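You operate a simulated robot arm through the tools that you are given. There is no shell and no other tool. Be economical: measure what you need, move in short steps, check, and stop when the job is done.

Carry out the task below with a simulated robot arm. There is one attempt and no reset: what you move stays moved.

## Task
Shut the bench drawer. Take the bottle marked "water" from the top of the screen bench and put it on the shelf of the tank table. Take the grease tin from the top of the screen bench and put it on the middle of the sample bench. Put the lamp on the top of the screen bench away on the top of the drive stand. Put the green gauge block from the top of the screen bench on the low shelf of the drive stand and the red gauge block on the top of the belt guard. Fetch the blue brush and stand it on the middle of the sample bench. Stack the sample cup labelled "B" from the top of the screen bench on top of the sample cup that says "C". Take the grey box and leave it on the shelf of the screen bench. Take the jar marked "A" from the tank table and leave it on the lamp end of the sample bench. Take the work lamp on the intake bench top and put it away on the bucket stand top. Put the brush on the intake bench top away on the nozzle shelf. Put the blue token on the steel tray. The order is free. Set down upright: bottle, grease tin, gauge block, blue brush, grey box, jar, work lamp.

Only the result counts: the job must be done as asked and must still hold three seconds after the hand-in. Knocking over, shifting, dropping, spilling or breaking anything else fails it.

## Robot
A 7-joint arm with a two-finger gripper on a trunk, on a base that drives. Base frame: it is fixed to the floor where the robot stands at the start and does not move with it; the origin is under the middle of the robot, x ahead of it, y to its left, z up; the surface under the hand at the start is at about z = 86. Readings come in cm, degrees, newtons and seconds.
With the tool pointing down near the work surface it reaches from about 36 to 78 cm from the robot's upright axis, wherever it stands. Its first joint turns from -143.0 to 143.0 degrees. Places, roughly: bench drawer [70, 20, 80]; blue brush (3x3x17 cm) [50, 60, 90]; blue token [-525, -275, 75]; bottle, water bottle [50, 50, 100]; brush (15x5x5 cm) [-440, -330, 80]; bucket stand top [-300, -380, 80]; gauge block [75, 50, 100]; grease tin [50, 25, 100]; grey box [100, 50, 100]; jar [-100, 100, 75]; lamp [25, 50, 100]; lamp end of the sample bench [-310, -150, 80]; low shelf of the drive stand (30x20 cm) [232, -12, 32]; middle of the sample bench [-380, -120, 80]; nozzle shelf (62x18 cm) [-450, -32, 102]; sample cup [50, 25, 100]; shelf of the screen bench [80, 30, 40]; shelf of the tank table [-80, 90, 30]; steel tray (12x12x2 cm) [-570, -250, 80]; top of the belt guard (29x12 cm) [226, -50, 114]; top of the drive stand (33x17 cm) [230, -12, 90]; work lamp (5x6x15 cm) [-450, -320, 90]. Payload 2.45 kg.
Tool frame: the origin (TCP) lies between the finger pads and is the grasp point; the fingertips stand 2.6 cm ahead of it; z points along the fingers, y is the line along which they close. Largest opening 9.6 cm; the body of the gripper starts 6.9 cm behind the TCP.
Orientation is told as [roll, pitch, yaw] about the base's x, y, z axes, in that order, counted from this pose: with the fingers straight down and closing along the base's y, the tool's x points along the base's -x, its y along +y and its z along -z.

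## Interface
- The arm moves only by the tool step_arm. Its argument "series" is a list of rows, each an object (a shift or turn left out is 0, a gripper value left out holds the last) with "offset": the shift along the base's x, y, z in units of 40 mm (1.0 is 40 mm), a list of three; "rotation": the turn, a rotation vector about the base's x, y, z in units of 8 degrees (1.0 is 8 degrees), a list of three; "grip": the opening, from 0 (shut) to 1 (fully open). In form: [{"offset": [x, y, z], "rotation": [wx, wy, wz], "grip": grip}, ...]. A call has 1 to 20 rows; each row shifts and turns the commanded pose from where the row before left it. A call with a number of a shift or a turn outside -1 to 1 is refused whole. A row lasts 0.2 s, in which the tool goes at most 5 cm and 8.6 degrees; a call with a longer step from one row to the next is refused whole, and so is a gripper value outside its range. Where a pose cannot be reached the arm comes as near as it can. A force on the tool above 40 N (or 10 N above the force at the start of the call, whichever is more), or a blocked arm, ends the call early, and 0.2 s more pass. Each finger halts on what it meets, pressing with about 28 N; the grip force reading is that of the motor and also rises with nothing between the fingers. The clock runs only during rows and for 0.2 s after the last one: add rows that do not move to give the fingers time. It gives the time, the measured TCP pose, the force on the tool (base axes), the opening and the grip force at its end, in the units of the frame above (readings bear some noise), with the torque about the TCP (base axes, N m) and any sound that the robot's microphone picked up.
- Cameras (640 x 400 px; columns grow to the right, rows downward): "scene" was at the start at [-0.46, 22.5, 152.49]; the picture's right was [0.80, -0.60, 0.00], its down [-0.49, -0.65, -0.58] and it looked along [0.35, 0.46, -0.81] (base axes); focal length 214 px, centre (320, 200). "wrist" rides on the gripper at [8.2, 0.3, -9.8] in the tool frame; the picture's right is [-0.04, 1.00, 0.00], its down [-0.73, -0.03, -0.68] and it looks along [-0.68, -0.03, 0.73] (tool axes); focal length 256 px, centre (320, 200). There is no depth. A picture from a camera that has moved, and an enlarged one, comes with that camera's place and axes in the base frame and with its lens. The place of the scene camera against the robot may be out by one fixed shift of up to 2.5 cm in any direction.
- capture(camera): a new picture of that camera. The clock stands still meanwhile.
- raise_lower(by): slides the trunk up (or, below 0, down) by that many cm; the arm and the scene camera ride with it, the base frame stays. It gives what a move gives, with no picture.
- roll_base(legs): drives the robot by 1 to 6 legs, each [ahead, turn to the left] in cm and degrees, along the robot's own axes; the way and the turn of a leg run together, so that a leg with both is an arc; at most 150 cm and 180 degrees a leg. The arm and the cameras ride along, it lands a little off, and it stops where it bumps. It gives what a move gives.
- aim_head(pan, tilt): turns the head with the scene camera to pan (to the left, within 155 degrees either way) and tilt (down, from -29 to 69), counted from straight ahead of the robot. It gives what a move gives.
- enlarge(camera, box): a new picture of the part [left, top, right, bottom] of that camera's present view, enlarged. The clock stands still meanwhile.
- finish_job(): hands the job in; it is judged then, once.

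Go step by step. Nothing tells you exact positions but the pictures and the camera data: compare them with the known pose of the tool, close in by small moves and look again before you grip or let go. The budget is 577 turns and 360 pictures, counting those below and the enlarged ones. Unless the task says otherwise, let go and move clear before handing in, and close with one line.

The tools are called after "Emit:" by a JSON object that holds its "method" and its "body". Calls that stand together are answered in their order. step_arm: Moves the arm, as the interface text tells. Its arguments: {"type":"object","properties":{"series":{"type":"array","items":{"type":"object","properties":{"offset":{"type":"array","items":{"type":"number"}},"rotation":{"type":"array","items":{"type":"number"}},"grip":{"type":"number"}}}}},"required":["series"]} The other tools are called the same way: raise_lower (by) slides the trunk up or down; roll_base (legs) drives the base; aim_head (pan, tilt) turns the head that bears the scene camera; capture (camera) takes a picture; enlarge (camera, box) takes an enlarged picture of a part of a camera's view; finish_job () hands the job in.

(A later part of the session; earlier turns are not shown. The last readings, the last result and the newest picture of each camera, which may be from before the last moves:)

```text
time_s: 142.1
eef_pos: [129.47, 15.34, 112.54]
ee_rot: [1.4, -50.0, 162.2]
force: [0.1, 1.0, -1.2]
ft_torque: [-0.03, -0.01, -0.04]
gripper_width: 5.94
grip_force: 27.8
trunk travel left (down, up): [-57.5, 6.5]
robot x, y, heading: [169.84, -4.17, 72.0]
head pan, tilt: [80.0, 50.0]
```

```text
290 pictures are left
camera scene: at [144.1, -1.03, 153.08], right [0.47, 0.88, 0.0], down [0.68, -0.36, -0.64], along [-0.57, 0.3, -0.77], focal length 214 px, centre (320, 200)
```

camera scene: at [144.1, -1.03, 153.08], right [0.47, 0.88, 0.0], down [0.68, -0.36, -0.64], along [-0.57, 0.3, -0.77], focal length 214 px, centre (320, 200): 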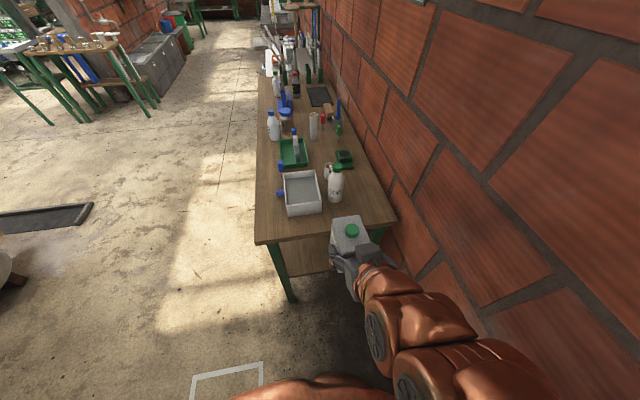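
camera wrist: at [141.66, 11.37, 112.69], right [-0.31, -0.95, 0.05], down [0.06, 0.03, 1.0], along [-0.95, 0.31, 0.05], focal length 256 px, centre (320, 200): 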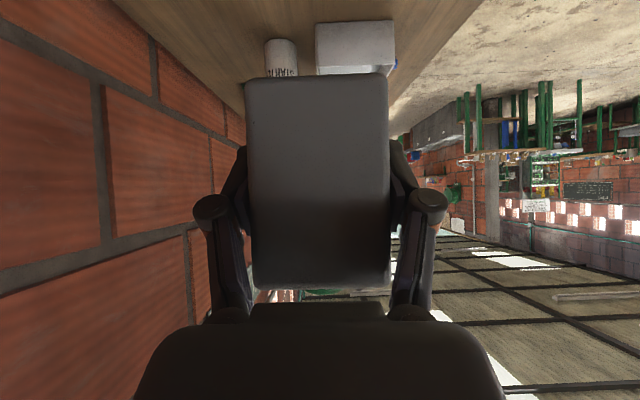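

Emit:
{"method": "raise_lower", "body": {"by": -38}}

Emit:
{"method": "raise_lower", "body": {"by": -14}}

Emit:
{"method": "capture", "body": {"camera": "wrist"}}

Emit:
{"method": "capture", "body": {"camera": "scene"}}

```text
time_s: 145.8
eef_pos: [129.54, 15.33, 74.57]
ee_rot: [1.4, -50.0, 162.2]
force: [-0.4, -0.3, -1.5]
ft_torque: [-0.03, -0.01, 0.01]
gripper_width: 5.95
grip_force: 28.1
trunk travel left (down, up): [-19.5, 44.5]
robot x, y, heading: [169.47, -4.1, 72.0]
head pan, tilt: [80.0, 50.0]
```

```text
time_s: 147.4
eef_pos: [129.38, 15.35, 60.55]
ee_rot: [1.3, -50.0, 162.2]
force: [0.4, 0.3, -1.7]
ft_torque: [-0.01, -0.01, -0.02]
gripper_width: 5.98
grip_force: 27.8
trunk travel left (down, up): [-5.5, 58.5]
robot x, y, heading: [169.52, -3.9, 71.8]
head pan, tilt: [80.0, 50.0]
```

```text
289 pictures are left
camera wrist: at [141.67, 11.37, 60.69], right [-0.31, -0.95, 0.05], down [0.06, 0.03, 1.0], along [-0.95, 0.31, 0.05], focal length 256 px, centre (320, 200)
```

wrist: 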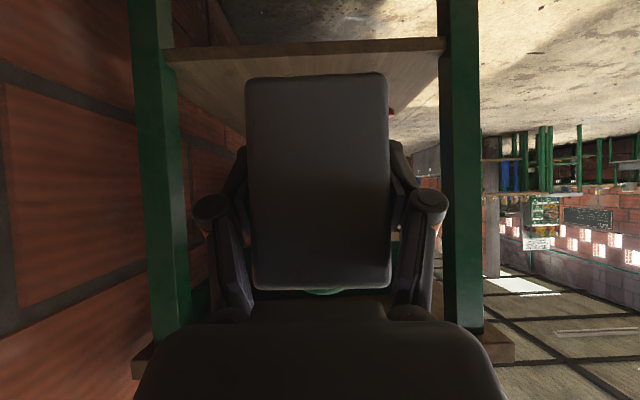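

```text
288 pictures are left
camera scene: at [144.12, -1.02, 101.08], right [0.47, 0.88, 0.0], down [0.68, -0.36, -0.64], along [-0.57, 0.3, -0.77], focal length 214 px, centre (320, 200)
```

scene: 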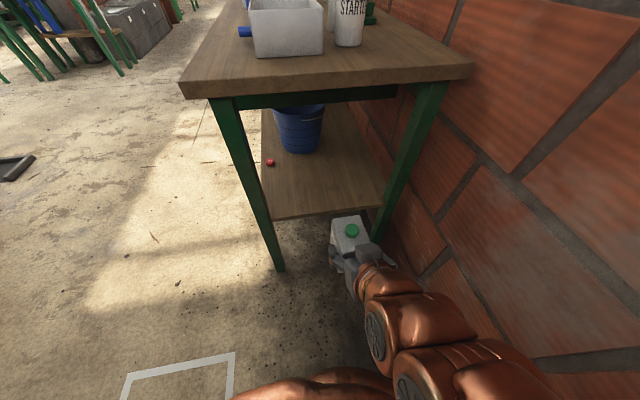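

Emit:
{"method": "step_arm", "body": {"series": [{"offset": [0, 0, -0.9]}, {"offset": [0, 0, -0.9]}, {"offset": [0, 0, -0.7]}, {"offset": [-0.7, 0.22, 0]}, {"offset": [-0.7, 0.22, 0]}, {"offset": [-0.7, 0.22, 0]}, {"offset": [-0.7, 0.22, 0]}, {}]}}

Emit:
{"method": "capture", "body": {"camera": "wrist"}}

Emit:
{"method": "capture", "body": {"camera": "scene"}}

```text
time_s: 149.2
eef_pos: [113.78, 20.76, 54.51]
ee_rot: [1.3, -50.0, 162.3]
force: [0.1, 0.6, -1.6]
ft_torque: [0.0, -0.05, 0.05]
gripper_width: 5.93
grip_force: 28.0
out of reach, approached as far as the arm can: row 1, 2, 3
trunk travel left (down, up): [-5.5, 58.5]
robot x, y, heading: [169.33, -4.0, 71.7]
head pan, tilt: [80.0, 50.0]
```

```text
287 pictures are left
camera wrist: at [125.92, 16.72, 54.66], right [-0.31, -0.95, 0.05], down [0.06, 0.03, 1.0], along [-0.95, 0.31, 0.05], focal length 256 px, centre (320, 200)
```

wrist: 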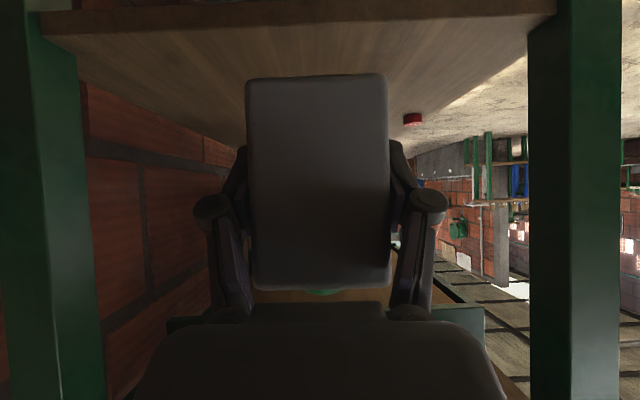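

```text
286 pictures are left
camera scene: at [144.11, -1.02, 101.07], right [0.47, 0.88, 0.0], down [0.68, -0.36, -0.64], along [-0.57, 0.3, -0.77], focal length 214 px, centre (320, 200)
```

scene: 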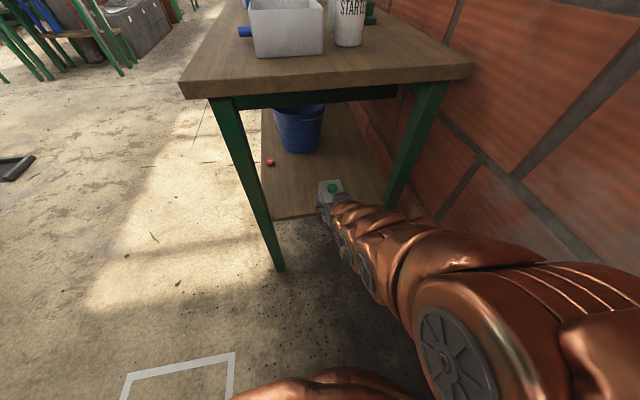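

Emit:
{"method": "step_arm", "body": {"series": [{"offset": [-0.7, 0.22, -0.1]}, {"offset": [-0.7, 0.22, -0.1]}, {"offset": [-0.7, 0.22, -0.2]}, {"offset": [-0.7, 0.22, -0.2]}, {"offset": [-0.7, 0.22, -0.2]}, {"offset": [-0.46, 0.14, -0.2]}, {}]}}

Emit:
{"method": "capture", "body": {"camera": "wrist"}}

Emit:
{"method": "enlarge", "body": {"camera": "scene", "box": [200, 60, 460, 260]}}

```text
time_s: 150.8
eef_pos: [98.03, 25.53, 50.54]
ee_rot: [1.3, -49.9, 162.2]
force: [-0.2, -0.1, -2.0]
ft_torque: [-0.04, -0.02, 0.04]
gripper_width: 5.96
grip_force: 27.9
trunk travel left (down, up): [-5.5, 58.5]
robot x, y, heading: [169.37, -4.0, 71.9]
head pan, tilt: [80.0, 50.0]
```

```text
285 pictures are left
camera wrist: at [110.07, 21.68, 50.61], right [-0.31, -0.95, 0.05], down [0.06, 0.03, 1.0], along [-0.95, 0.31, 0.05], focal length 256 px, centre (320, 200)
```

wrist: 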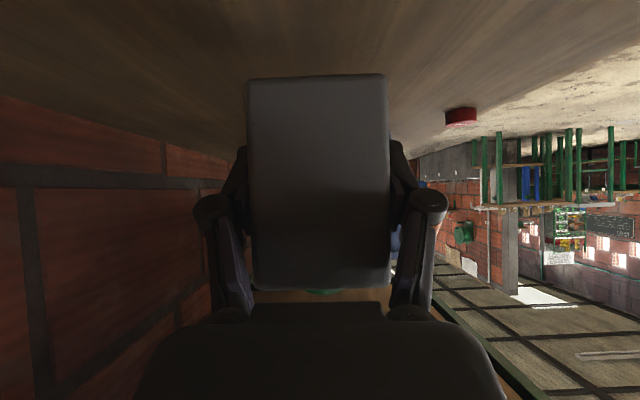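

```text
2.00 times, centred on (330, 160) of scene
camera zoom: at [144.1, -1.02, 101.07], right [0.47, 0.88, 0.0], down [0.68, -0.36, -0.64], along [-0.57, 0.3, -0.77], focal length 429 px, centre (300, 280)
```

zoom: 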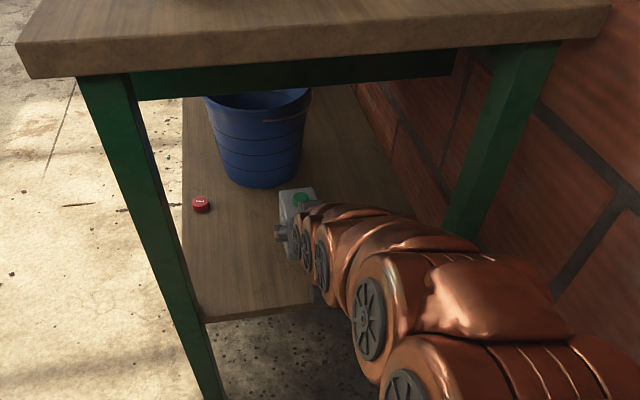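

Emit:
{"method": "step_arm", "body": {"series": [{"offset": [0, 0, -0.4]}, {"offset": [0, 0, -0.4]}, {"offset": [0, 0, -0.15]}, {"offset": [0, 0, -0.1]}, {}]}}

```text
time_s: 152.0
eef_pos: [97.87, 25.67, 46.54]
ee_rot: [1.3, -50.2, 162.4]
force: [0.6, -1.9, 16.6]
ft_torque: [0.43, -0.19, -0.03]
gripper_width: 5.96
grip_force: 28.0
trunk travel left (down, up): [-5.5, 58.5]
robot x, y, heading: [169.84, -3.96, 71.9]
head pan, tilt: [80.0, 50.0]
```

Emit:
{"method": "step_arm", "body": {"series": [{"offset": [0, 0, 0.05], "grip": 0.84}, {"grip": 0.84}, {"grip": 0.84}, {"grip": 0.84}, {"offset": [0.37, -0.12, 0.32]}, {"offset": [0.55, -0.18, 0.48]}, {"offset": [0.55, -0.18, 0.48]}, {"offset": [0.73, -0.23, 0.48]}, {"offset": [0.8, -0.25, 0]}, {"offset": [0.8, -0.25, 0]}, {"offset": [0.8, -0.25, 0]}, {"offset": [0.8, -0.25, 0]}, {"offset": [0.8, -0.25, 0]}, {}]}}

Emit:
{"method": "capture", "body": {"camera": "wrist"}}

Emit:
{"method": "enlarge", "body": {"camera": "scene", "box": [200, 60, 460, 260]}}

```text
time_s: 155.0
eef_pos: [122.83, 17.79, 53.45]
ee_rot: [1.3, -49.9, 162.3]
force: [-0.3, -0.6, -0.6]
ft_torque: [-0.01, 0.03, 0.01]
gripper_width: 8.08
grip_force: 0.1
trunk travel left (down, up): [-5.5, 58.5]
robot x, y, heading: [169.71, -4.14, 71.7]
head pan, tilt: [80.0, 50.0]
```

```text
283 pictures are left
camera wrist: at [134.92, 13.92, 53.51], right [-0.31, -0.95, 0.05], down [0.06, 0.03, 1.0], along [-0.95, 0.31, 0.05], focal length 256 px, centre (320, 200)
```

wrist: 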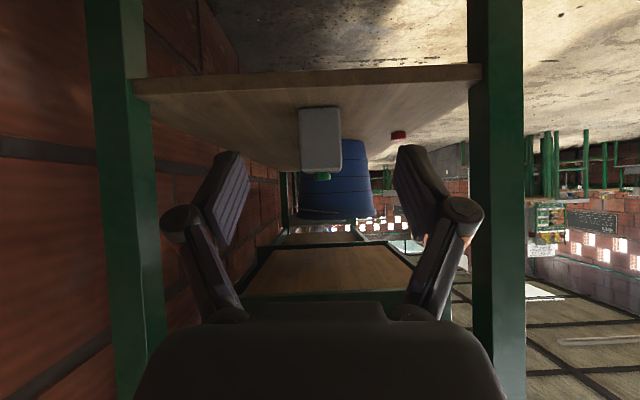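

```text
2.00 times, centred on (330, 160) of scene
camera zoom: at [144.12, -1.02, 101.08], right [0.47, 0.88, 0.0], down [0.68, -0.36, -0.64], along [-0.57, 0.3, -0.77], focal length 429 px, centre (300, 280)
```

zoom: 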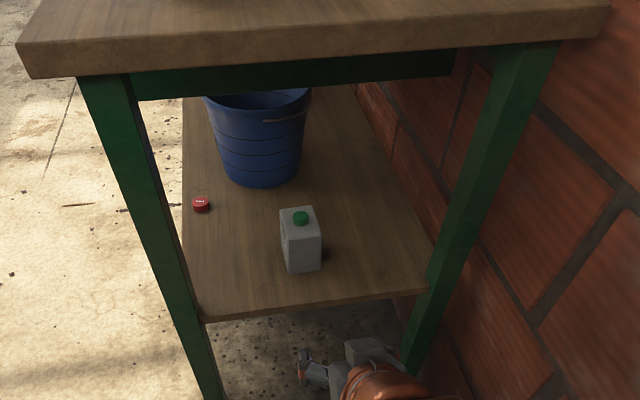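

The grey box stands on the shelf. Now I raise the trunk and reverse back along the bench front for the gauge blocks.

Emit:
{"method": "raise_lower", "body": {"by": 38}}

Emit:
{"method": "raise_lower", "body": {"by": 18}}

Emit:
{"method": "roll_base", "body": {"legs": [[-36, 0], [0, -65], [-50, 0], [0, -25]]}}

Emit:
{"method": "aim_head", "body": {"pan": 70, "tilt": 45}}

Emit:
{"method": "capture", "body": {"camera": "scene"}}

```text
time_s: 158.7
eef_pos: [122.66, 17.86, 91.4]
ee_rot: [1.5, -49.8, 162.2]
force: [-0.4, 0.6, 0.2]
ft_torque: [-0.01, -0.01, 0.02]
gripper_width: 8.07
grip_force: 0.0
trunk travel left (down, up): [-43.5, 20.5]
robot x, y, heading: [169.61, -3.89, 71.7]
head pan, tilt: [80.0, 50.0]
```

```text
time_s: 160.7
eef_pos: [122.77, 17.92, 109.45]
ee_rot: [1.4, -49.9, 162.3]
force: [0.8, 0.0, 0.2]
ft_torque: [-0.01, 0.02, -0.01]
gripper_width: 8.05
grip_force: 0.0
trunk travel left (down, up): [-61.5, 2.5]
robot x, y, heading: [169.28, -4.0, 71.7]
head pan, tilt: [80.0, 50.0]
```

```text
time_s: 163.1
eef_pos: [111.42, -16.4, 109.38]
ee_rot: [1.4, -49.9, 162.6]
force: [0.4, 0.3, 0.4]
ft_torque: [-0.04, -0.03, -0.02]
gripper_width: 8.05
grip_force: 0.1
trunk travel left (down, up): [-61.5, 2.5]
robot x, y, heading: [158.32, -38.02, 72.3]
head pan, tilt: [80.0, 50.0]
stopped in leg 1: the robot was blocked; the commanded pose is now the measured one
```

```text
time_s: 163.8
eef_pos: [111.51, -16.42, 109.44]
ee_rot: [1.2, -49.9, 162.5]
force: [-0.3, -0.1, -0.1]
ft_torque: [-0.04, -0.02, 0.01]
gripper_width: 8.06
grip_force: 0.0
trunk travel left (down, up): [-61.5, 2.5]
robot x, y, heading: [158.49, -38.08, 72.1]
head pan, tilt: [70.0, 45.0]
```

```text
281 pictures are left
camera scene: at [133.35, -33.8, 157.76], right [0.61, 0.79, 0.0], down [0.56, -0.43, -0.71], along [-0.56, 0.43, -0.71], focal length 214 px, centre (320, 200)
```

scene: 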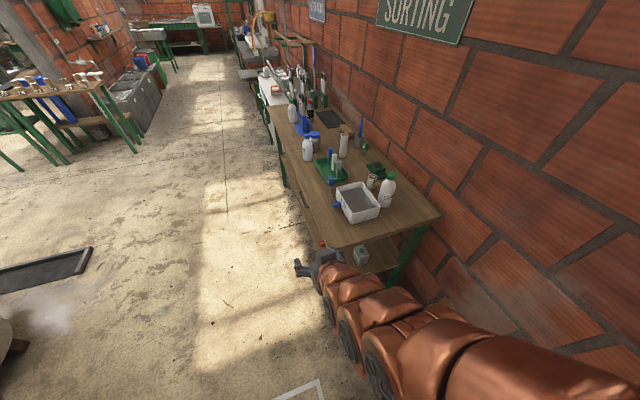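

Emit:
{"method": "roll_base", "body": {"legs": [[5, 0], [0, -62], [-50, 0], [0, -28]]}}

Emit:
{"method": "aim_head", "body": {"pan": -20, "tilt": 35}}

Emit:
{"method": "capture", "body": {"camera": "scene"}}

```text
time_s: 171.4
eef_pos: [133.91, 5.49, 109.44]
ee_rot: [1.3, -49.9, 71.7]
force: [-0.2, 0.8, -0.1]
ft_torque: [0.01, 0.0, 0.0]
gripper_width: 8.08
grip_force: 0.0
trunk travel left (down, up): [-61.5, 2.5]
robot x, y, heading: [111.43, -41.15, -18.8]
head pan, tilt: [70.0, 45.0]
```

```text
time_s: 173.1
eef_pos: [133.92, 5.45, 109.43]
ee_rot: [1.4, -49.9, 71.8]
force: [-0.6, -0.1, 0.3]
ft_torque: [-0.01, 0.01, -0.01]
gripper_width: 8.04
grip_force: 0.0
trunk travel left (down, up): [-61.5, 2.5]
robot x, y, heading: [111.49, -41.34, -18.8]
head pan, tilt: [-20.0, 35.0]
```

```text
280 pictures are left
camera scene: at [119.61, -29.4, 159.25], right [-0.63, -0.78, 0.0], down [-0.45, 0.36, -0.82], along [0.64, -0.51, -0.57], focal length 214 px, centre (320, 200)
```

scene: 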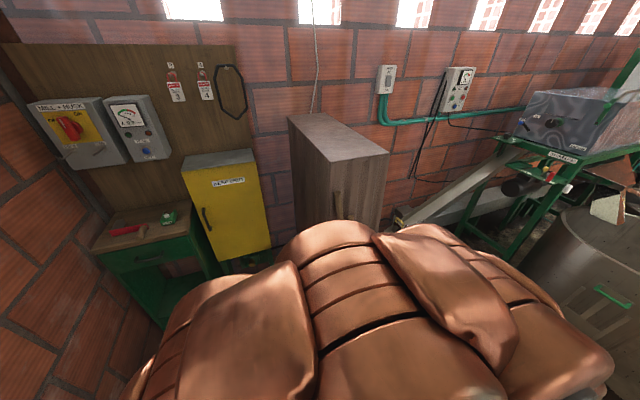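

Emit:
{"method": "roll_base", "body": {"legs": [[-70, 0]]}}

Emit:
{"method": "capture", "body": {"camera": "wrist"}}

Emit:
{"method": "aim_head", "body": {"pan": 70, "tilt": 45}}

Emit:
{"method": "capture", "body": {"camera": "scene"}}

```text
time_s: 177.0
eef_pos: [66.1, 28.55, 109.41]
ee_rot: [1.4, -49.9, 71.4]
force: [0.5, -0.5, -0.3]
ft_torque: [0.0, 0.0, -0.01]
gripper_width: 8.05
grip_force: 0.1
trunk travel left (down, up): [-61.5, 2.5]
robot x, y, heading: [43.36, -17.92, -18.9]
head pan, tilt: [-20.0, 35.0]
```

```text
279 pictures are left
camera wrist: at [61.92, 16.54, 109.52], right [-0.94, 0.32, 0.05], down [0.03, -0.06, 1.0], along [0.33, 0.94, 0.05], focal length 256 px, centre (320, 200)
```

wrist: 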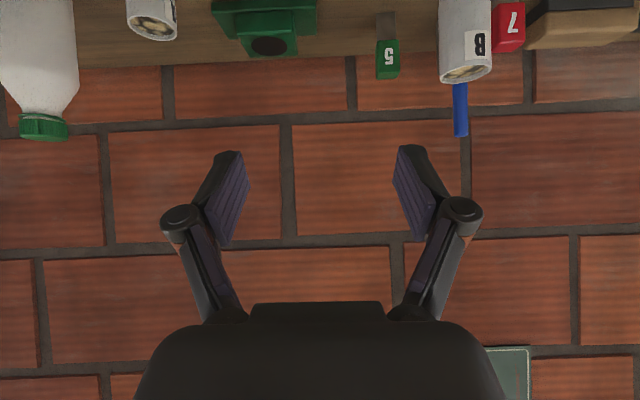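

```text
time_s: 178.7
eef_pos: [66.11, 28.58, 109.24]
ee_rot: [1.3, -49.8, 71.5]
force: [-0.1, 0.5, -0.4]
ft_torque: [0.0, 0.0, 0.02]
gripper_width: 8.06
grip_force: 0.0
trunk travel left (down, up): [-61.5, 2.5]
robot x, y, heading: [43.45, -18.35, -19.0]
head pan, tilt: [70.0, 45.0]
```

```text
278 pictures are left
camera scene: at [49.9, 5.68, 157.77], right [0.78, -0.63, 0.0], down [-0.45, -0.55, -0.71], along [0.45, 0.55, -0.71], focal length 214 px, centre (320, 200)
```

scene: 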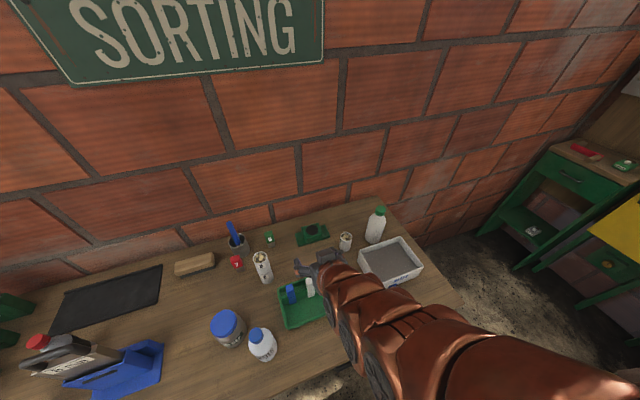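

The camera sits below the hand when tilted, so I go upright for a vertical grasp of the green block first.

Emit:
{"method": "step_arm", "body": {"series": [{"rotation": [-0.95, 0.31, 0]}, {"rotation": [-0.95, 0.31, 0]}, {"rotation": [-0.95, 0.31, 0]}, {"rotation": [-0.95, 0.31, 0]}, {"rotation": [-0.95, 0.31, 0]}, {"rotation": [-0.95, 0.31, 0]}, {"rotation": [-0.2, 0.06, 0]}, {"offset": [-0.1, 0.8, -0.2]}, {"offset": [-0.1, 0.8, -0.2]}, {"offset": [-0.1, 0.8, -0.2]}, {"offset": [-0.1, 0.8, 0]}, {}]}}

Emit:
{"method": "capture", "body": {"camera": "wrist"}}

```text
time_s: 181.3
eef_pos: [64.5, 41.41, 106.82]
ee_rot: [1.1, -0.2, 71.6]
force: [0.0, 0.8, -0.3]
ft_torque: [0.01, 0.0, 0.03]
gripper_width: 8.08
grip_force: 0.1
trunk travel left (down, up): [-61.5, 2.5]
robot x, y, heading: [43.69, -17.86, -18.9]
head pan, tilt: [70.0, 45.0]
```

```text
277 pictures are left
camera wrist: at [61.83, 33.67, 116.67], right [-0.94, 0.35, 0.02], down [0.27, 0.68, 0.68], along [0.23, 0.64, -0.73], focal length 256 px, centre (320, 200)
```

wrist: 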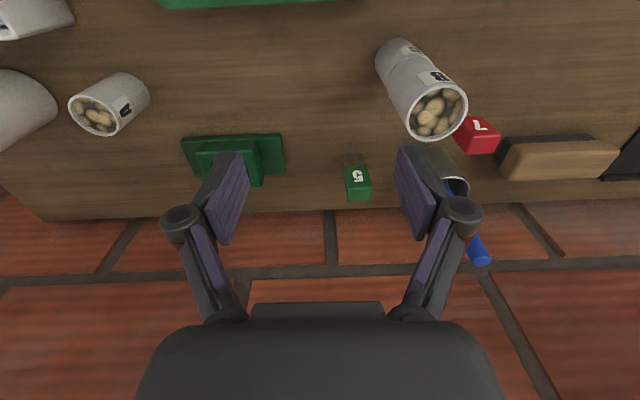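

Emit:
{"method": "step_arm", "body": {"series": [{"offset": [-0.02, 0.8, 0], "rotation": [0, 0, 1], "grip": 0.6}, {"offset": [-0.01, 0.85, -0.1]}, {"offset": [-0.01, 0.85, -0.2]}, {"offset": [-0.01, 0.8, -0.4]}, {"offset": [0, 0, -0.7]}, {"offset": [0, 0, -0.8]}, {}]}}

Emit:
{"method": "capture", "body": {"camera": "wrist"}}

```text
time_s: 182.9
eef_pos: [63.78, 49.59, 98.06]
ee_rot: [1.0, -0.3, 79.7]
force: [0.4, 0.0, -0.3]
ft_torque: [0.01, 0.02, -0.04]
gripper_width: 5.73
grip_force: 0.0
out of reach, approached as far as the arm can: row 3, 4
trunk travel left (down, up): [-61.5, 2.5]
robot x, y, heading: [43.36, -17.88, -18.9]
head pan, tilt: [70.0, 45.0]
```

```text
276 pictures are left
camera wrist: at [62.26, 41.6, 107.73], right [-0.98, 0.22, 0.02], down [0.17, 0.71, 0.68], along [0.14, 0.67, -0.73], focal length 256 px, centre (320, 200)
```

wrist: 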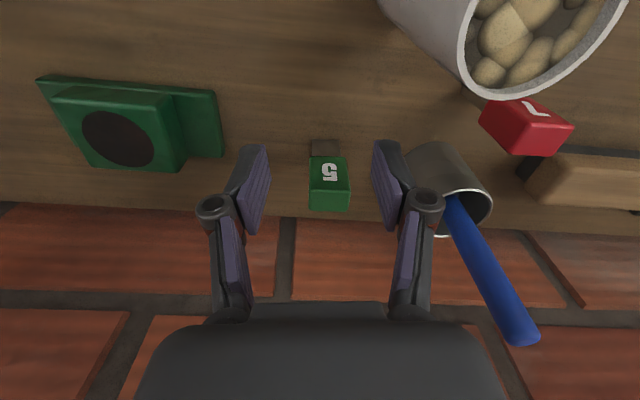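

Emit:
{"method": "step_arm", "body": {"series": [{"offset": [0.05, 0.3, -0.4]}, {"offset": [0.05, 0.4, -0.4]}, {"offset": [0, 0.5, -0.3]}, {"offset": [0, 0.05, -0.2]}, {}]}}

Emit:
{"method": "capture", "body": {"camera": "wrist"}}

```text
time_s: 184.1
eef_pos: [64.18, 52.49, 94.06]
ee_rot: [1.0, -0.2, 79.7]
force: [-0.1, -0.5, -0.5]
ft_torque: [0.0, 0.03, 0.02]
gripper_width: 5.76
grip_force: 0.0
out of reach, approached as far as the arm can: row 3
trunk travel left (down, up): [-61.5, 2.5]
robot x, y, heading: [43.09, -18.12, -18.9]
head pan, tilt: [70.0, 45.0]
```

```text
275 pictures are left
camera wrist: at [62.64, 44.57, 103.86], right [-0.98, 0.22, 0.02], down [0.17, 0.71, 0.68], along [0.14, 0.67, -0.73], focal length 256 px, centre (320, 200)
```

wrist: 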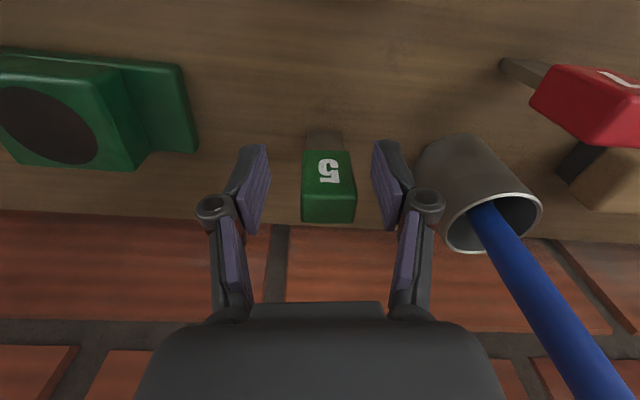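

Emit:
{"method": "step_arm", "body": {"series": [{"offset": [0, 0.25, -0.3]}, {"offset": [0, 0.25, -0.25]}, {}]}}

Emit:
{"method": "capture", "body": {"camera": "wrist"}}

```text
time_s: 184.9
eef_pos: [64.05, 52.89, 92.79]
ee_rot: [1.0, -0.3, 79.6]
force: [-0.1, -0.3, 0.2]
ft_torque: [-0.01, -0.01, -0.01]
gripper_width: 5.75
grip_force: 0.1
out of reach, approached as far as the arm can: row 1, 2
trunk travel left (down, up): [-61.5, 2.5]
robot x, y, heading: [43.64, -18.11, -18.9]
head pan, tilt: [70.0, 45.0]
```

```text
274 pictures are left
camera wrist: at [62.46, 44.84, 102.57], right [-0.98, 0.22, 0.02], down [0.17, 0.71, 0.68], along [0.14, 0.67, -0.73], focal length 256 px, centre (320, 200)
```

wrist: 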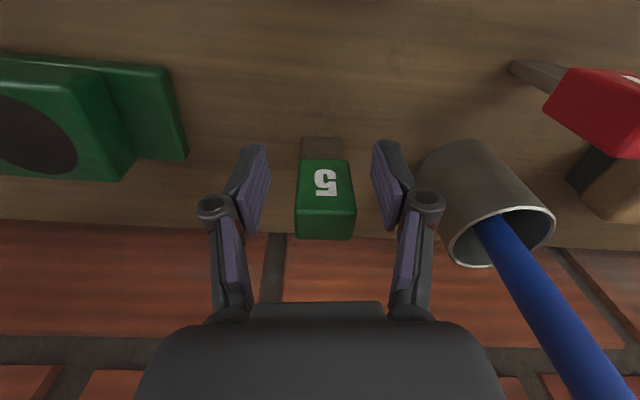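

Emit:
{"method": "step_arm", "body": {"series": [{"offset": [0, 0, 0], "rotation": [0.8, -0.2, 0]}, {"offset": [0.05, 0.42, 0]}, {}]}}

Emit:
{"method": "capture", "body": {"camera": "wrist"}}

```text
time_s: 185.7
eef_pos: [64.27, 54.45, 92.8]
ee_rot: [0.5, -7.0, 79.7]
force: [-0.3, 0.3, -0.4]
ft_torque: [-0.02, 0.01, 0.04]
gripper_width: 5.77
grip_force: 0.0
trunk travel left (down, up): [-61.5, 2.5]
robot x, y, heading: [43.36, -17.72, -18.9]
head pan, tilt: [70.0, 45.0]
```

```text
273 pictures are left
camera wrist: at [62.42, 45.41, 101.49], right [-0.98, 0.22, 0.01], down [0.15, 0.63, 0.76], along [0.16, 0.75, -0.65], focal length 256 px, centre (320, 200)
```

wrist: 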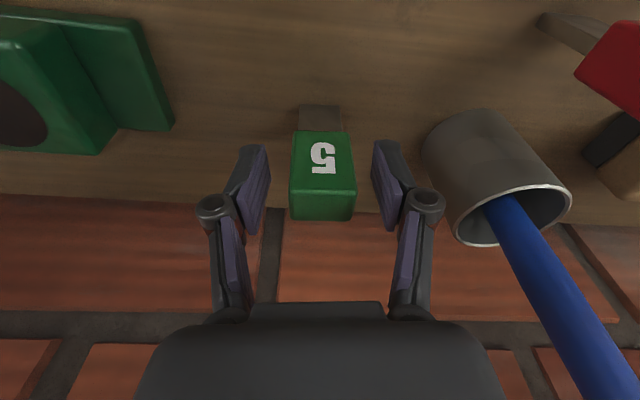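

Emit:
{"method": "step_arm", "body": {"series": [{"offset": [0, 0, -0.3]}, {}, {"grip": 0}, {"grip": 0}, {"grip": 0}, {"grip": 0}, {"grip": 0}, {"grip": 0}]}}

Emit:
{"method": "step_arm", "body": {"series": [{"offset": [0, -0.05, 0.2]}, {"offset": [0, -0.1, 0.3]}, {"offset": [0, -0.3, 0.4]}, {"offset": [0, -0.4, 0.5]}, {"offset": [0, -0.4, 0.6]}, {"offset": [0, -0.4, 0.6]}, {"offset": [0, -0.4, 0.6]}, {}]}}

Emit:
{"method": "capture", "body": {"camera": "wrist"}}

```text
time_s: 187.5
eef_pos: [64.35, 54.37, 91.54]
ee_rot: [0.6, -6.8, 79.7]
force: [-0.6, 0.7, 2.5]
ft_torque: [0.01, -0.03, -0.01]
gripper_width: 2.84
grip_force: 27.7
trunk travel left (down, up): [-61.5, 2.5]
robot x, y, heading: [43.5, -17.92, -19.0]
head pan, tilt: [70.0, 45.0]
```

```text
time_s: 189.3
eef_pos: [64.45, 46.22, 104.56]
ee_rot: [0.5, -6.9, 79.5]
force: [-0.3, -0.3, -1.0]
ft_torque: [0.0, -0.01, -0.03]
gripper_width: 2.81
grip_force: 27.8
trunk travel left (down, up): [-61.5, 2.5]
robot x, y, heading: [43.15, -17.8, -18.8]
head pan, tilt: [70.0, 45.0]
```

```text
272 pictures are left
camera wrist: at [62.62, 37.17, 113.29], right [-0.98, 0.22, 0.01], down [0.15, 0.63, 0.76], along [0.16, 0.75, -0.65], focal length 256 px, centre (320, 200)
```

wrist: 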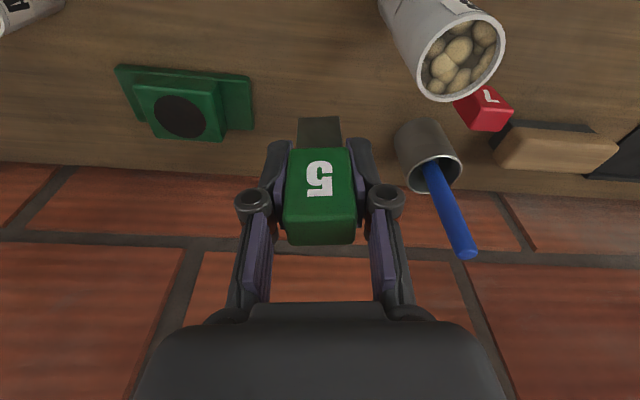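

The green block is held. I set it near the bench's front right edge to regrasp it with a tilted tool for the low shelf.

Emit:
{"method": "step_arm", "body": {"series": [{"offset": [0.1, -0.6, 0.6]}, {"offset": [0.6, -0.78, 0.2], "rotation": [0, 0, -0.55]}, {"offset": [0.6, -0.78, 0], "rotation": [0, 0, -0.55]}, {"offset": [0.6, -0.78, 0], "rotation": [0, 0, -0.55]}, {"offset": [0.6, -0.78, 0], "rotation": [0, 0, -0.55]}, {"offset": [0.6, -0.78, 0], "rotation": [0, 0, -0.55]}, {"offset": [0.6, -0.78, 0], "rotation": [0, 0, -0.55]}, {"offset": [0.6, -0.78, 0], "rotation": [0, 0, -0.55]}, {"offset": [0.6, -0.78, 0], "rotation": [0, 0, -0.55]}, {"offset": [0.6, -0.78, 0], "rotation": [0, 0, -0.55]}, {"offset": [0.6, -0.78, 0], "rotation": [0, 0, -0.55]}, {"offset": [0.6, -0.78, 0], "rotation": [0, 0, -0.55]}, {"offset": [0.6, -0.78, 0], "rotation": [0, 0, -0.55]}, {"offset": [0.6, -0.4, 0], "rotation": [0, 0, -0.2]}, {}]}}

Emit:
{"method": "capture", "body": {"camera": "wrist"}}

```text
time_s: 192.5
eef_pos: [95.91, 4.88, 107.42]
ee_rot: [0.5, -6.8, 25.2]
force: [-0.1, -0.7, -0.4]
ft_torque: [-0.01, -0.01, 0.01]
gripper_width: 2.82
grip_force: 27.7
trunk travel left (down, up): [-61.5, 2.5]
robot x, y, heading: [43.68, -17.88, -19.1]
head pan, tilt: [70.0, 45.0]
```

```text
271 pictures are left
camera wrist: at [87.47, 1.18, 116.19], right [-0.39, 0.92, 0.01], down [0.6, 0.24, 0.76], along [0.7, 0.31, -0.65], focal length 256 px, centre (320, 200)
```

wrist: 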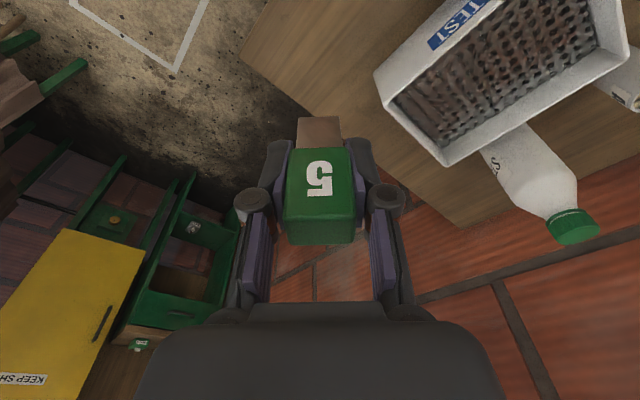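

Emit:
{"method": "step_arm", "body": {"series": [{"offset": [0.02, -0.15, -0.9]}, {"offset": [0, 0, -0.9]}, {"offset": [0, 0, -0.9]}, {"offset": [0, 0, -0.8]}, {"offset": [0, 0, -0.2]}, {"offset": [0, 0, -0.15]}, {}]}}

Emit:
{"method": "capture", "body": {"camera": "wrist"}}

```text
time_s: 194.1
eef_pos: [96.01, 4.27, 92.05]
ee_rot: [0.6, -7.0, 25.3]
force: [-0.1, -0.3, -0.4]
ft_torque: [0.0, -0.03, 0.0]
gripper_width: 2.85
grip_force: 27.9
trunk travel left (down, up): [-61.5, 2.5]
robot x, y, heading: [43.57, -18.14, -18.9]
head pan, tilt: [70.0, 45.0]
```

```text
270 pictures are left
camera wrist: at [87.57, 0.55, 100.86], right [-0.39, 0.92, 0.01], down [0.6, 0.24, 0.76], along [0.7, 0.31, -0.65], focal length 256 px, centre (320, 200)
```

wrist: 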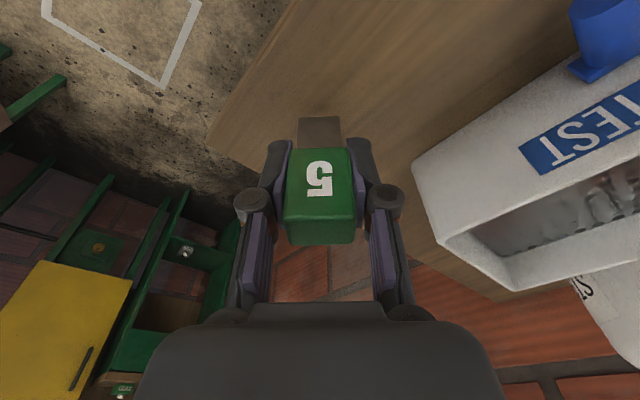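

Emit:
{"method": "step_arm", "body": {"series": [{"offset": [0, 0, -0.1]}, {"offset": [0, 0, -0.08]}, {}]}}

```text
time_s: 194.9
eef_pos: [95.95, 4.3, 91.42]
ee_rot: [0.5, -7.0, 25.4]
force: [-0.7, -2.2, 14.4]
ft_torque: [-0.24, 0.06, -0.01]
gripper_width: 2.81
grip_force: 28.0
trunk travel left (down, up): [-61.5, 2.5]
robot x, y, heading: [43.49, -18.15, -18.9]
head pan, tilt: [70.0, 45.0]
```

Emit:
{"method": "step_arm", "body": {"series": [{"grip": 0.5}, {"grip": 0.5}, {"grip": 0.5}, {"rotation": [0.4, -0.86, 0]}, {"rotation": [0.4, -0.86, 0]}, {"rotation": [0.4, -0.86, 0]}, {"rotation": [0.4, -0.86, 0]}, {"rotation": [0.4, -0.86, 0]}, {}]}}

Emit:
{"method": "capture", "body": {"camera": "wrist"}}

```text
time_s: 196.9
eef_pos: [96.03, 4.38, 91.43]
ee_rot: [0.3, -45.0, 25.4]
force: [0.2, -0.6, 0.8]
ft_torque: [-0.01, 0.02, 0.01]
gripper_width: 4.81
grip_force: 0.1
trunk travel left (down, up): [-61.5, 2.5]
robot x, y, heading: [43.21, -17.41, -19.0]
head pan, tilt: [70.0, 45.0]
```

```text
269 pictures are left
camera wrist: at [84.46, -0.93, 92.6], right [-0.41, 0.91, 0.03], down [0.05, -0.01, 1.0], along [0.91, 0.41, -0.04], focal length 256 px, centre (320, 200)
```

wrist: 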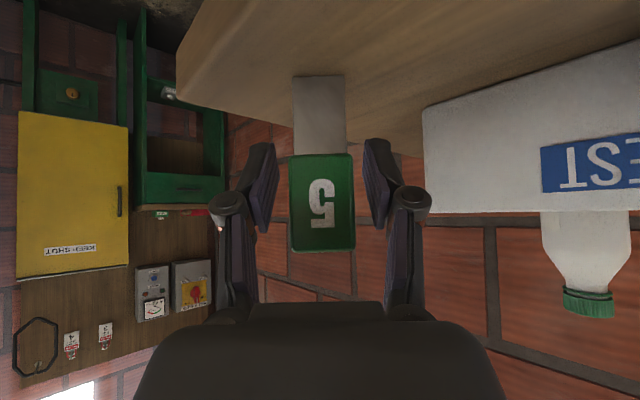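

Emit:
{"method": "step_arm", "body": {"series": [{"grip": 0}, {"grip": 0}, {"grip": 0}, {"grip": 0}, {"offset": [0, 0, 0.2]}, {"offset": [0, 0, 0.4]}, {"offset": [0, 0, 0.6]}, {"offset": [0, 0, 0.6]}, {"offset": [0, 0, 0.7]}, {"offset": [0, 0, 0.7]}, {"offset": [0, 0, 0.7]}, {}]}}

Emit:
{"method": "capture", "body": {"camera": "wrist"}}

```text
time_s: 199.5
eef_pos: [95.84, 4.31, 106.95]
ee_rot: [0.3, -44.8, 25.5]
force: [0.4, 0.1, -0.6]
ft_torque: [0.0, 0.02, -0.02]
gripper_width: 2.84
grip_force: 28.1
trunk travel left (down, up): [-61.5, 2.5]
robot x, y, heading: [43.45, -18.16, -19.2]
head pan, tilt: [70.0, 45.0]
```

```text
268 pictures are left
camera wrist: at [84.31, -0.9, 108.13], right [-0.41, 0.91, 0.03], down [0.05, -0.01, 1.0], along [0.91, 0.41, -0.04], focal length 256 px, centre (320, 200)
```

wrist: 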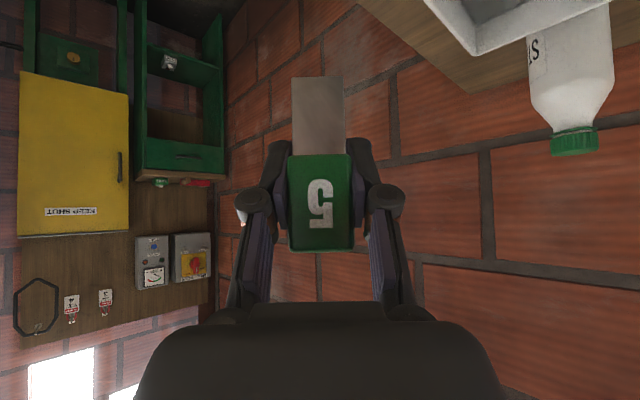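

Emit:
{"method": "step_arm", "body": {"series": [{"offset": [-0.08, -0.95, 0], "rotation": [0, 0, -0.53]}, {"offset": [-0.08, -0.95, 0], "rotation": [0, 0, -0.53]}, {"offset": [-0.08, -0.95, 0], "rotation": [0, 0, -0.53]}, {"offset": [-0.08, -0.95, 0], "rotation": [0, 0, -0.53]}, {"offset": [-0.08, -0.95, 0], "rotation": [0, 0, -0.53]}, {"offset": [-0.08, -0.95, 0], "rotation": [0, 0, -0.53]}, {"offset": [-0.08, -0.95, 0], "rotation": [0, 0, -0.53]}, {"offset": [-0.08, -0.95, 0], "rotation": [0, 0, -0.53]}, {"offset": [-0.08, -0.95, 0], "rotation": [0, 0, -0.53]}, {"offset": [-0.08, -0.95, 0], "rotation": [0, 0, -0.53]}, {}]}}

Emit:
{"method": "roll_base", "body": {"legs": [[78, 0], [0, 45], [44, 0], [0, -38]]}}

Emit:
{"method": "aim_head", "body": {"pan": 10, "tilt": 50}}

Emit:
{"method": "capture", "body": {"camera": "scene"}}

```text
time_s: 201.9
eef_pos: [94.73, -33.68, 108.17]
ee_rot: [0.2, -44.8, -17.0]
force: [-0.3, -0.2, -0.1]
ft_torque: [-0.01, 0.01, 0.02]
gripper_width: 2.85
grip_force: 27.8
out of reach, approached as far as the arm can: row 4, 5, 6
trunk travel left (down, up): [-61.5, 2.5]
robot x, y, heading: [43.44, -17.66, -18.8]
head pan, tilt: [70.0, 45.0]
```

```text
time_s: 212.2
eef_pos: [208.92, -31.29, 108.25]
ee_rot: [0.3, -44.8, -9.1]
force: [-0.1, 0.2, -0.6]
ft_torque: [0.01, 0.02, -0.01]
gripper_width: 2.84
grip_force: 28.7
trunk travel left (down, up): [-61.5, 2.5]
robot x, y, heading: [156.16, -22.5, -11.3]
head pan, tilt: [70.0, 45.0]
```

```text
time_s: 213.5
eef_pos: [208.78, -31.29, 108.26]
ee_rot: [0.3, -44.8, -9.1]
force: [0.2, 0.1, -1.0]
ft_torque: [-0.02, 0.0, 0.04]
gripper_width: 2.83
grip_force: 28.2
trunk travel left (down, up): [-61.5, 2.5]
robot x, y, heading: [156.11, -22.64, -11.1]
head pan, tilt: [10.0, 50.0]
```

```text
267 pictures are left
camera scene: at [162.44, -5.55, 157.08], right [-0.02, -1.0, 0.0], down [-0.77, 0.02, -0.64], along [0.64, -0.01, -0.77], focal length 214 px, centre (320, 200)
```

scene: 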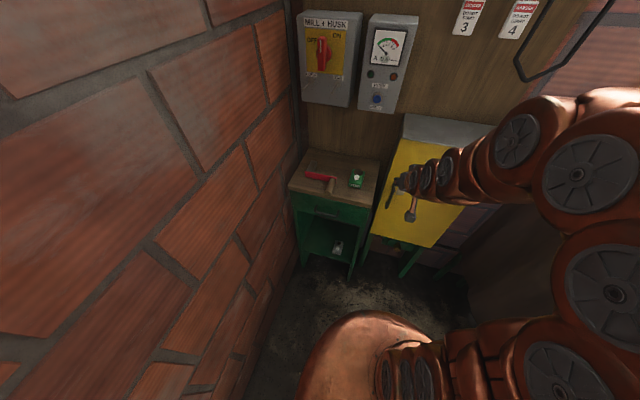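

Emit:
{"method": "step_arm", "body": {"series": [{"offset": [-0.5, 0.6, 0], "rotation": [0, 0, -0.6]}, {"offset": [-0.3, 0.9, 0], "rotation": [0, 0, -0.6]}, {"offset": [0, 0.98, 0]}, {"offset": [0, 0.98, 0]}, {"offset": [0, 0.98, 0]}, {"offset": [0, 0.98, 0]}, {"offset": [0, 0.98, 0]}, {"offset": [0, 0.98, 0]}, {}]}}

Emit:
{"method": "raise_lower", "body": {"by": -38}}

Emit:
{"method": "raise_lower", "body": {"by": -16}}

Emit:
{"method": "capture", "body": {"camera": "scene"}}

Emit:
{"method": "capture", "body": {"camera": "wrist"}}

```text
time_s: 215.0
eef_pos: [205.35, -4.9, 106.43]
ee_rot: [14.5, -29.3, -30.5]
force: [0.1, -0.5, -1.1]
ft_torque: [0.01, -0.01, 0.04]
gripper_width: 2.82
grip_force: 27.9
out of reach, approached as far as the arm can: row 1, 2
trunk travel left (down, up): [-61.5, 2.5]
robot x, y, heading: [156.01, -22.87, -11.1]
head pan, tilt: [10.0, 50.0]
stopped in row 7: the arm was blocked; the commanded pose is now the measured one
```

```text
time_s: 218.7
eef_pos: [205.45, -5.04, 68.6]
ee_rot: [14.5, -29.5, -30.5]
force: [0.1, -0.3, -1.1]
ft_torque: [0.0, -0.01, -0.01]
gripper_width: 2.83
grip_force: 27.8
trunk travel left (down, up): [-23.5, 40.5]
robot x, y, heading: [156.08, -23.1, -10.9]
head pan, tilt: [10.0, 50.0]
```

```text
time_s: 220.5
eef_pos: [205.33, -5.07, 52.54]
ee_rot: [14.5, -29.6, -30.6]
force: [-0.1, -0.2, -0.8]
ft_torque: [0.02, 0.0, 0.0]
gripper_width: 2.83
grip_force: 27.9
trunk travel left (down, up): [-7.5, 56.5]
robot x, y, heading: [155.78, -22.7, -11.2]
head pan, tilt: [10.0, 50.0]
```

```text
266 pictures are left
camera scene: at [162.44, -5.55, 103.08], right [-0.02, -1.0, 0.0], down [-0.77, 0.02, -0.64], along [0.64, -0.01, -0.77], focal length 214 px, centre (320, 200)
```

scene: 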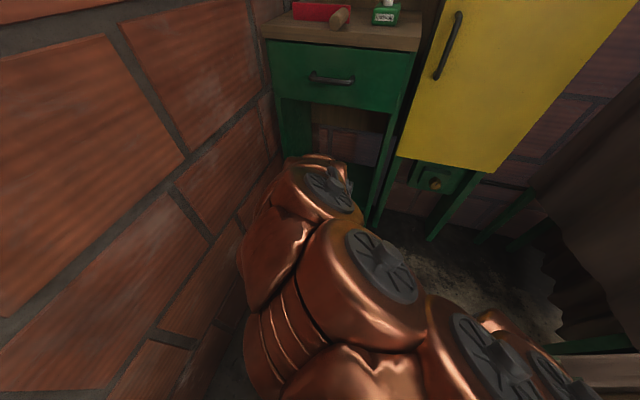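

```text
265 pictures are left
camera wrist: at [194.17, -0.93, 56.9], right [0.42, 0.88, 0.24], down [0.17, -0.33, 0.93], along [0.89, -0.34, -0.29], focal length 256 px, centre (320, 200)
```

wrist: 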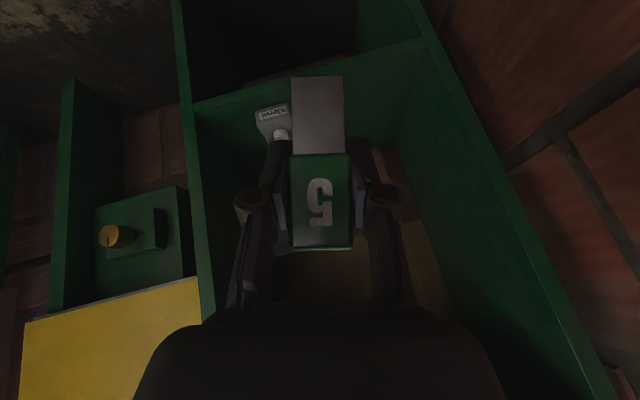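

Emit:
{"method": "step_arm", "body": {"series": [{"rotation": [-0.7, -0.38, 0.11]}, {"rotation": [-0.7, -0.38, 0.11]}, {"rotation": [-0.7, -0.38, 0.11]}, {}]}}

Emit:
{"method": "capture", "body": {"camera": "wrist"}}

```text
time_s: 221.3
eef_pos: [203.09, -3.22, 49.05]
ee_rot: [13.0, -26.7, -33.2]
force: [-0.2, 0.2, -0.8]
ft_torque: [0.01, 0.01, 0.0]
gripper_width: 2.81
grip_force: 28.0
trunk travel left (down, up): [-7.5, 56.5]
robot x, y, heading: [156.23, -22.33, -11.2]
head pan, tilt: [10.0, 50.0]
stopped in row 4: the arm was blocked; the commanded pose is now the measured one
```

```text
264 pictures are left
camera wrist: at [192.32, 1.71, 54.09], right [0.48, 0.85, 0.22], down [0.2, -0.35, 0.91], along [0.85, -0.4, -0.34], focal length 256 px, centre (320, 200)
```

wrist: 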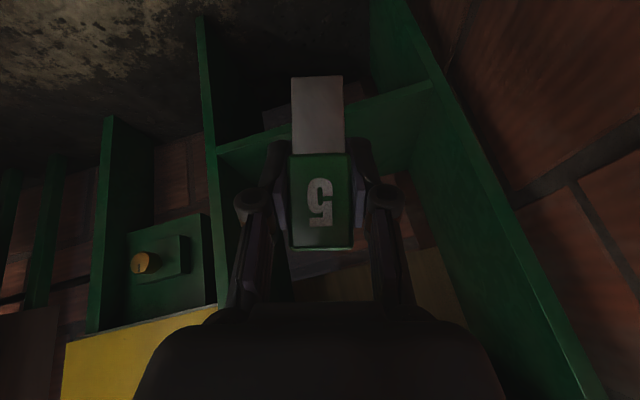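

Arm blocked in this posture. I raise, bring the arm back to straight ahead and reposition the base more to the left instead.

Emit:
{"method": "raise_lower", "body": {"by": 38}}

Emit:
{"method": "raise_lower", "body": {"by": 14}}

Emit:
{"method": "step_arm", "body": {"series": [{"offset": [0.1, -0.9, 0.1]}, {"offset": [0.1, -0.9, 0.1]}, {"offset": [0.1, -0.9, 0.1]}, {"offset": [0, -0.9, 0.1]}, {"offset": [0, -0.9, 0]}, {"offset": [0, -0.9, 0]}, {}]}}

Emit:
{"method": "capture", "body": {"camera": "wrist"}}

Emit:
{"method": "capture", "body": {"camera": "scene"}}

```text
time_s: 225.0
eef_pos: [203.11, -3.24, 87.34]
ee_rot: [13.1, -26.9, -33.6]
force: [-0.1, 0.2, -0.3]
ft_torque: [0.0, 0.0, 0.01]
gripper_width: 2.81
grip_force: 27.8
trunk travel left (down, up): [-45.5, 18.5]
robot x, y, heading: [156.11, -22.65, -11.3]
head pan, tilt: [10.0, 50.0]
```

```text
time_s: 226.7
eef_pos: [203.15, -3.24, 101.36]
ee_rot: [13.1, -27.0, -33.5]
force: [-0.4, 0.8, -0.5]
ft_torque: [-0.03, 0.01, 0.04]
gripper_width: 2.82
grip_force: 28.3
trunk travel left (down, up): [-59.5, 4.5]
robot x, y, heading: [155.73, -23.07, -11.5]
head pan, tilt: [10.0, 50.0]
```

```text
time_s: 228.3
eef_pos: [204.41, -24.61, 102.91]
ee_rot: [12.9, -27.5, -32.6]
force: [-0.2, 0.4, -1.0]
ft_torque: [-0.04, 0.01, -0.01]
gripper_width: 2.84
grip_force: 27.7
trunk travel left (down, up): [-59.5, 4.5]
robot x, y, heading: [155.86, -22.75, -11.1]
head pan, tilt: [10.0, 50.0]
```

```text
263 pictures are left
camera wrist: at [193.5, -19.83, 107.7], right [0.47, 0.86, 0.22], down [0.2, -0.34, 0.92], along [0.86, -0.39, -0.33], focal length 256 px, centre (320, 200)
```

wrist: 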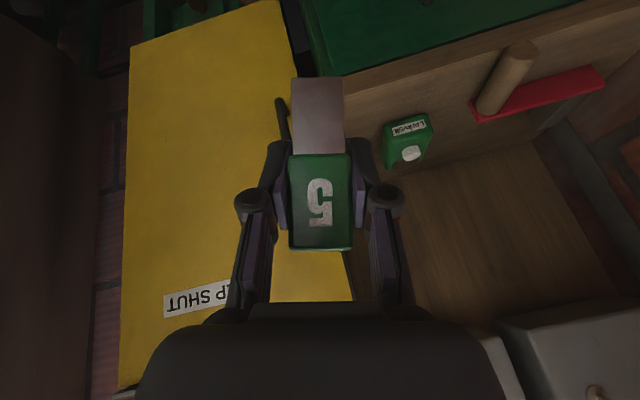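

```text
262 pictures are left
camera scene: at [162.44, -5.57, 155.08], right [-0.02, -1.0, 0.0], down [-0.77, 0.02, -0.64], along [0.64, -0.01, -0.77], focal length 214 px, centre (320, 200)
```

scene: 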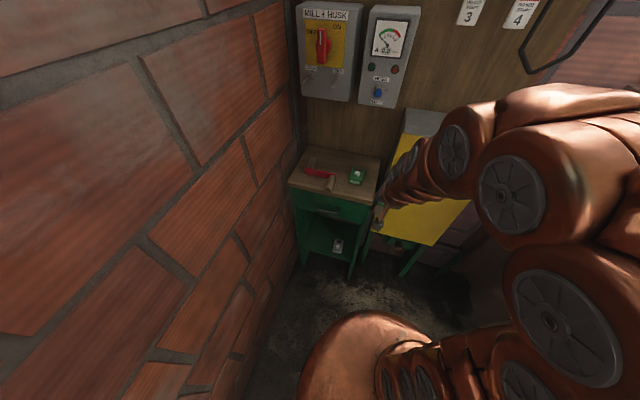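

Emit:
{"method": "step_arm", "body": {"series": [{"offset": [-0.3, 0, 0], "rotation": [-0.7, -0.4, 0.11]}, {"offset": [-0.3, 0, 0], "rotation": [-0.7, -0.4, 0.11]}, {"offset": [-0.3, 0, 0], "rotation": [-0.7, -0.4, 0.11]}, {}]}}

```text
time_s: 229.3
eef_pos: [205.56, -23.89, 105.63]
ee_rot: [2.7, -41.3, -24.6]
force: [-0.5, 0.1, -1.0]
ft_torque: [-0.01, 0.01, 0.01]
gripper_width: 2.83
grip_force: 27.9
out of reach, approached as far as the arm can: row 1, 2, 3
trunk travel left (down, up): [-59.5, 4.5]
robot x, y, heading: [156.52, -22.76, -10.9]
head pan, tilt: [10.0, 50.0]
```

Emit:
{"method": "step_arm", "body": {"series": [{"offset": [0, -0.8, 0]}, {"offset": [0, -0.8, 0]}, {"offset": [-0.1, -0.8, 0]}, {"offset": [-0.2, -0.8, 0]}, {"offset": [-0.2, -0.8, 0]}, {"offset": [-0.2, -0.8, 0]}, {}]}}

Emit:
{"method": "roll_base", "body": {"legs": [[-20, 0], [0, 41], [25, 0], [0, -49]]}}

Emit:
{"method": "capture", "body": {"camera": "scene"}}

```text
time_s: 230.9
eef_pos: [202.81, -42.65, 105.75]
ee_rot: [2.7, -41.4, -24.7]
force: [0.6, -0.3, -0.7]
ft_torque: [0.0, 0.0, 0.02]
gripper_width: 2.87
grip_force: 28.0
out of reach, approached as far as the arm can: row 3
trunk travel left (down, up): [-59.5, 4.5]
robot x, y, heading: [156.14, -23.06, -11.2]
head pan, tilt: [10.0, 50.0]
```

```text
time_s: 238.0
eef_pos: [202.01, -32.19, 105.86]
ee_rot: [2.7, -41.3, -32.3]
force: [0.6, 0.0, -0.2]
ft_torque: [-0.04, -0.02, 0.01]
gripper_width: 2.82
grip_force: 27.9
trunk travel left (down, up): [-59.5, 4.5]
robot x, y, heading: [158.24, -6.12, -18.7]
head pan, tilt: [10.0, 50.0]
```

```text
261 pictures are left
camera scene: at [167.03, 9.87, 155.08], right [-0.15, -0.99, 0.0], down [-0.76, 0.12, -0.64], along [0.64, -0.1, -0.77], focal length 214 px, centre (320, 200)
```

scene: 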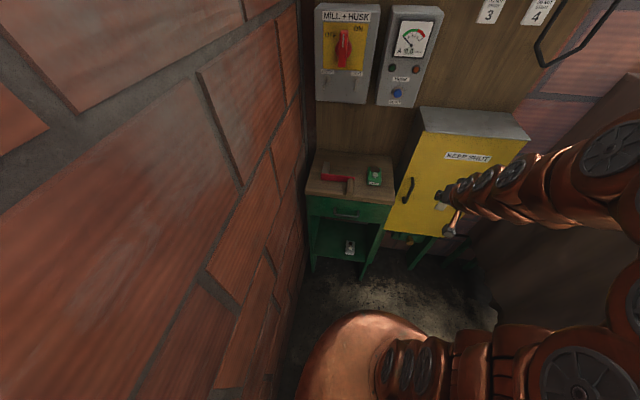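

Emit:
{"method": "roll_base", "body": {"legs": [[-7, 0]]}}

Emit:
{"method": "step_arm", "body": {"series": [{"offset": [0.1, 0.8, 0], "rotation": [-0.2, -0.17, 0.71]}, {"offset": [0.3, 0.8, 0], "rotation": [-0.2, -0.17, 0.71]}, {"offset": [0.4, 0.8, 0]}, {"offset": [0.4, 0.8, 0]}, {"offset": [0.4, 0.8, 0]}, {"offset": [0.4, 0.8, 0]}, {"offset": [0.4, 0.8, 0]}, {}]}}

Emit:
{"method": "capture", "body": {"camera": "wrist"}}

```text
time_s: 239.0
eef_pos: [195.23, -29.85, 105.78]
ee_rot: [2.7, -41.3, -32.3]
force: [0.6, 0.0, -0.9]
ft_torque: [-0.01, -0.01, 0.01]
gripper_width: 2.83
grip_force: 28.2
trunk travel left (down, up): [-59.5, 4.5]
robot x, y, heading: [151.22, -3.89, -18.8]
head pan, tilt: [10.0, 50.0]
```

```text
time_s: 240.8
eef_pos: [207.04, -8.86, 107.52]
ee_rot: [0.4, -45.2, -19.3]
force: [-0.2, 0.1, 0.4]
ft_torque: [-0.03, 0.03, 0.01]
gripper_width: 2.84
grip_force: 28.0
out of reach, approached as far as the arm can: row 1, 2
trunk travel left (down, up): [-59.5, 4.5]
robot x, y, heading: [151.17, -3.78, -19.1]
head pan, tilt: [10.0, 50.0]
```

```text
260 pictures are left
camera wrist: at [195.15, -4.38, 108.63], right [0.35, 0.94, 0.03], down [0.02, -0.04, 1.0], along [0.94, -0.35, -0.04], focal length 256 px, centre (320, 200)
```

wrist: 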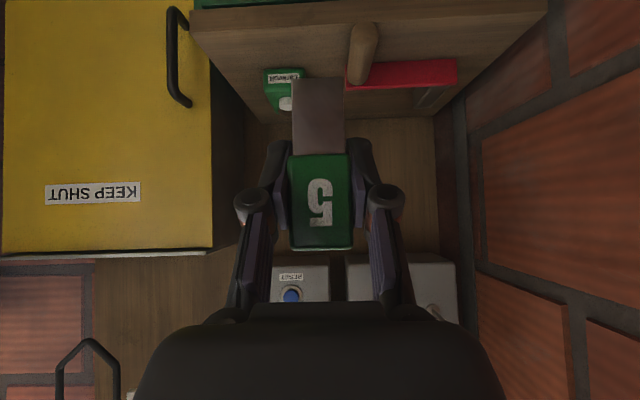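

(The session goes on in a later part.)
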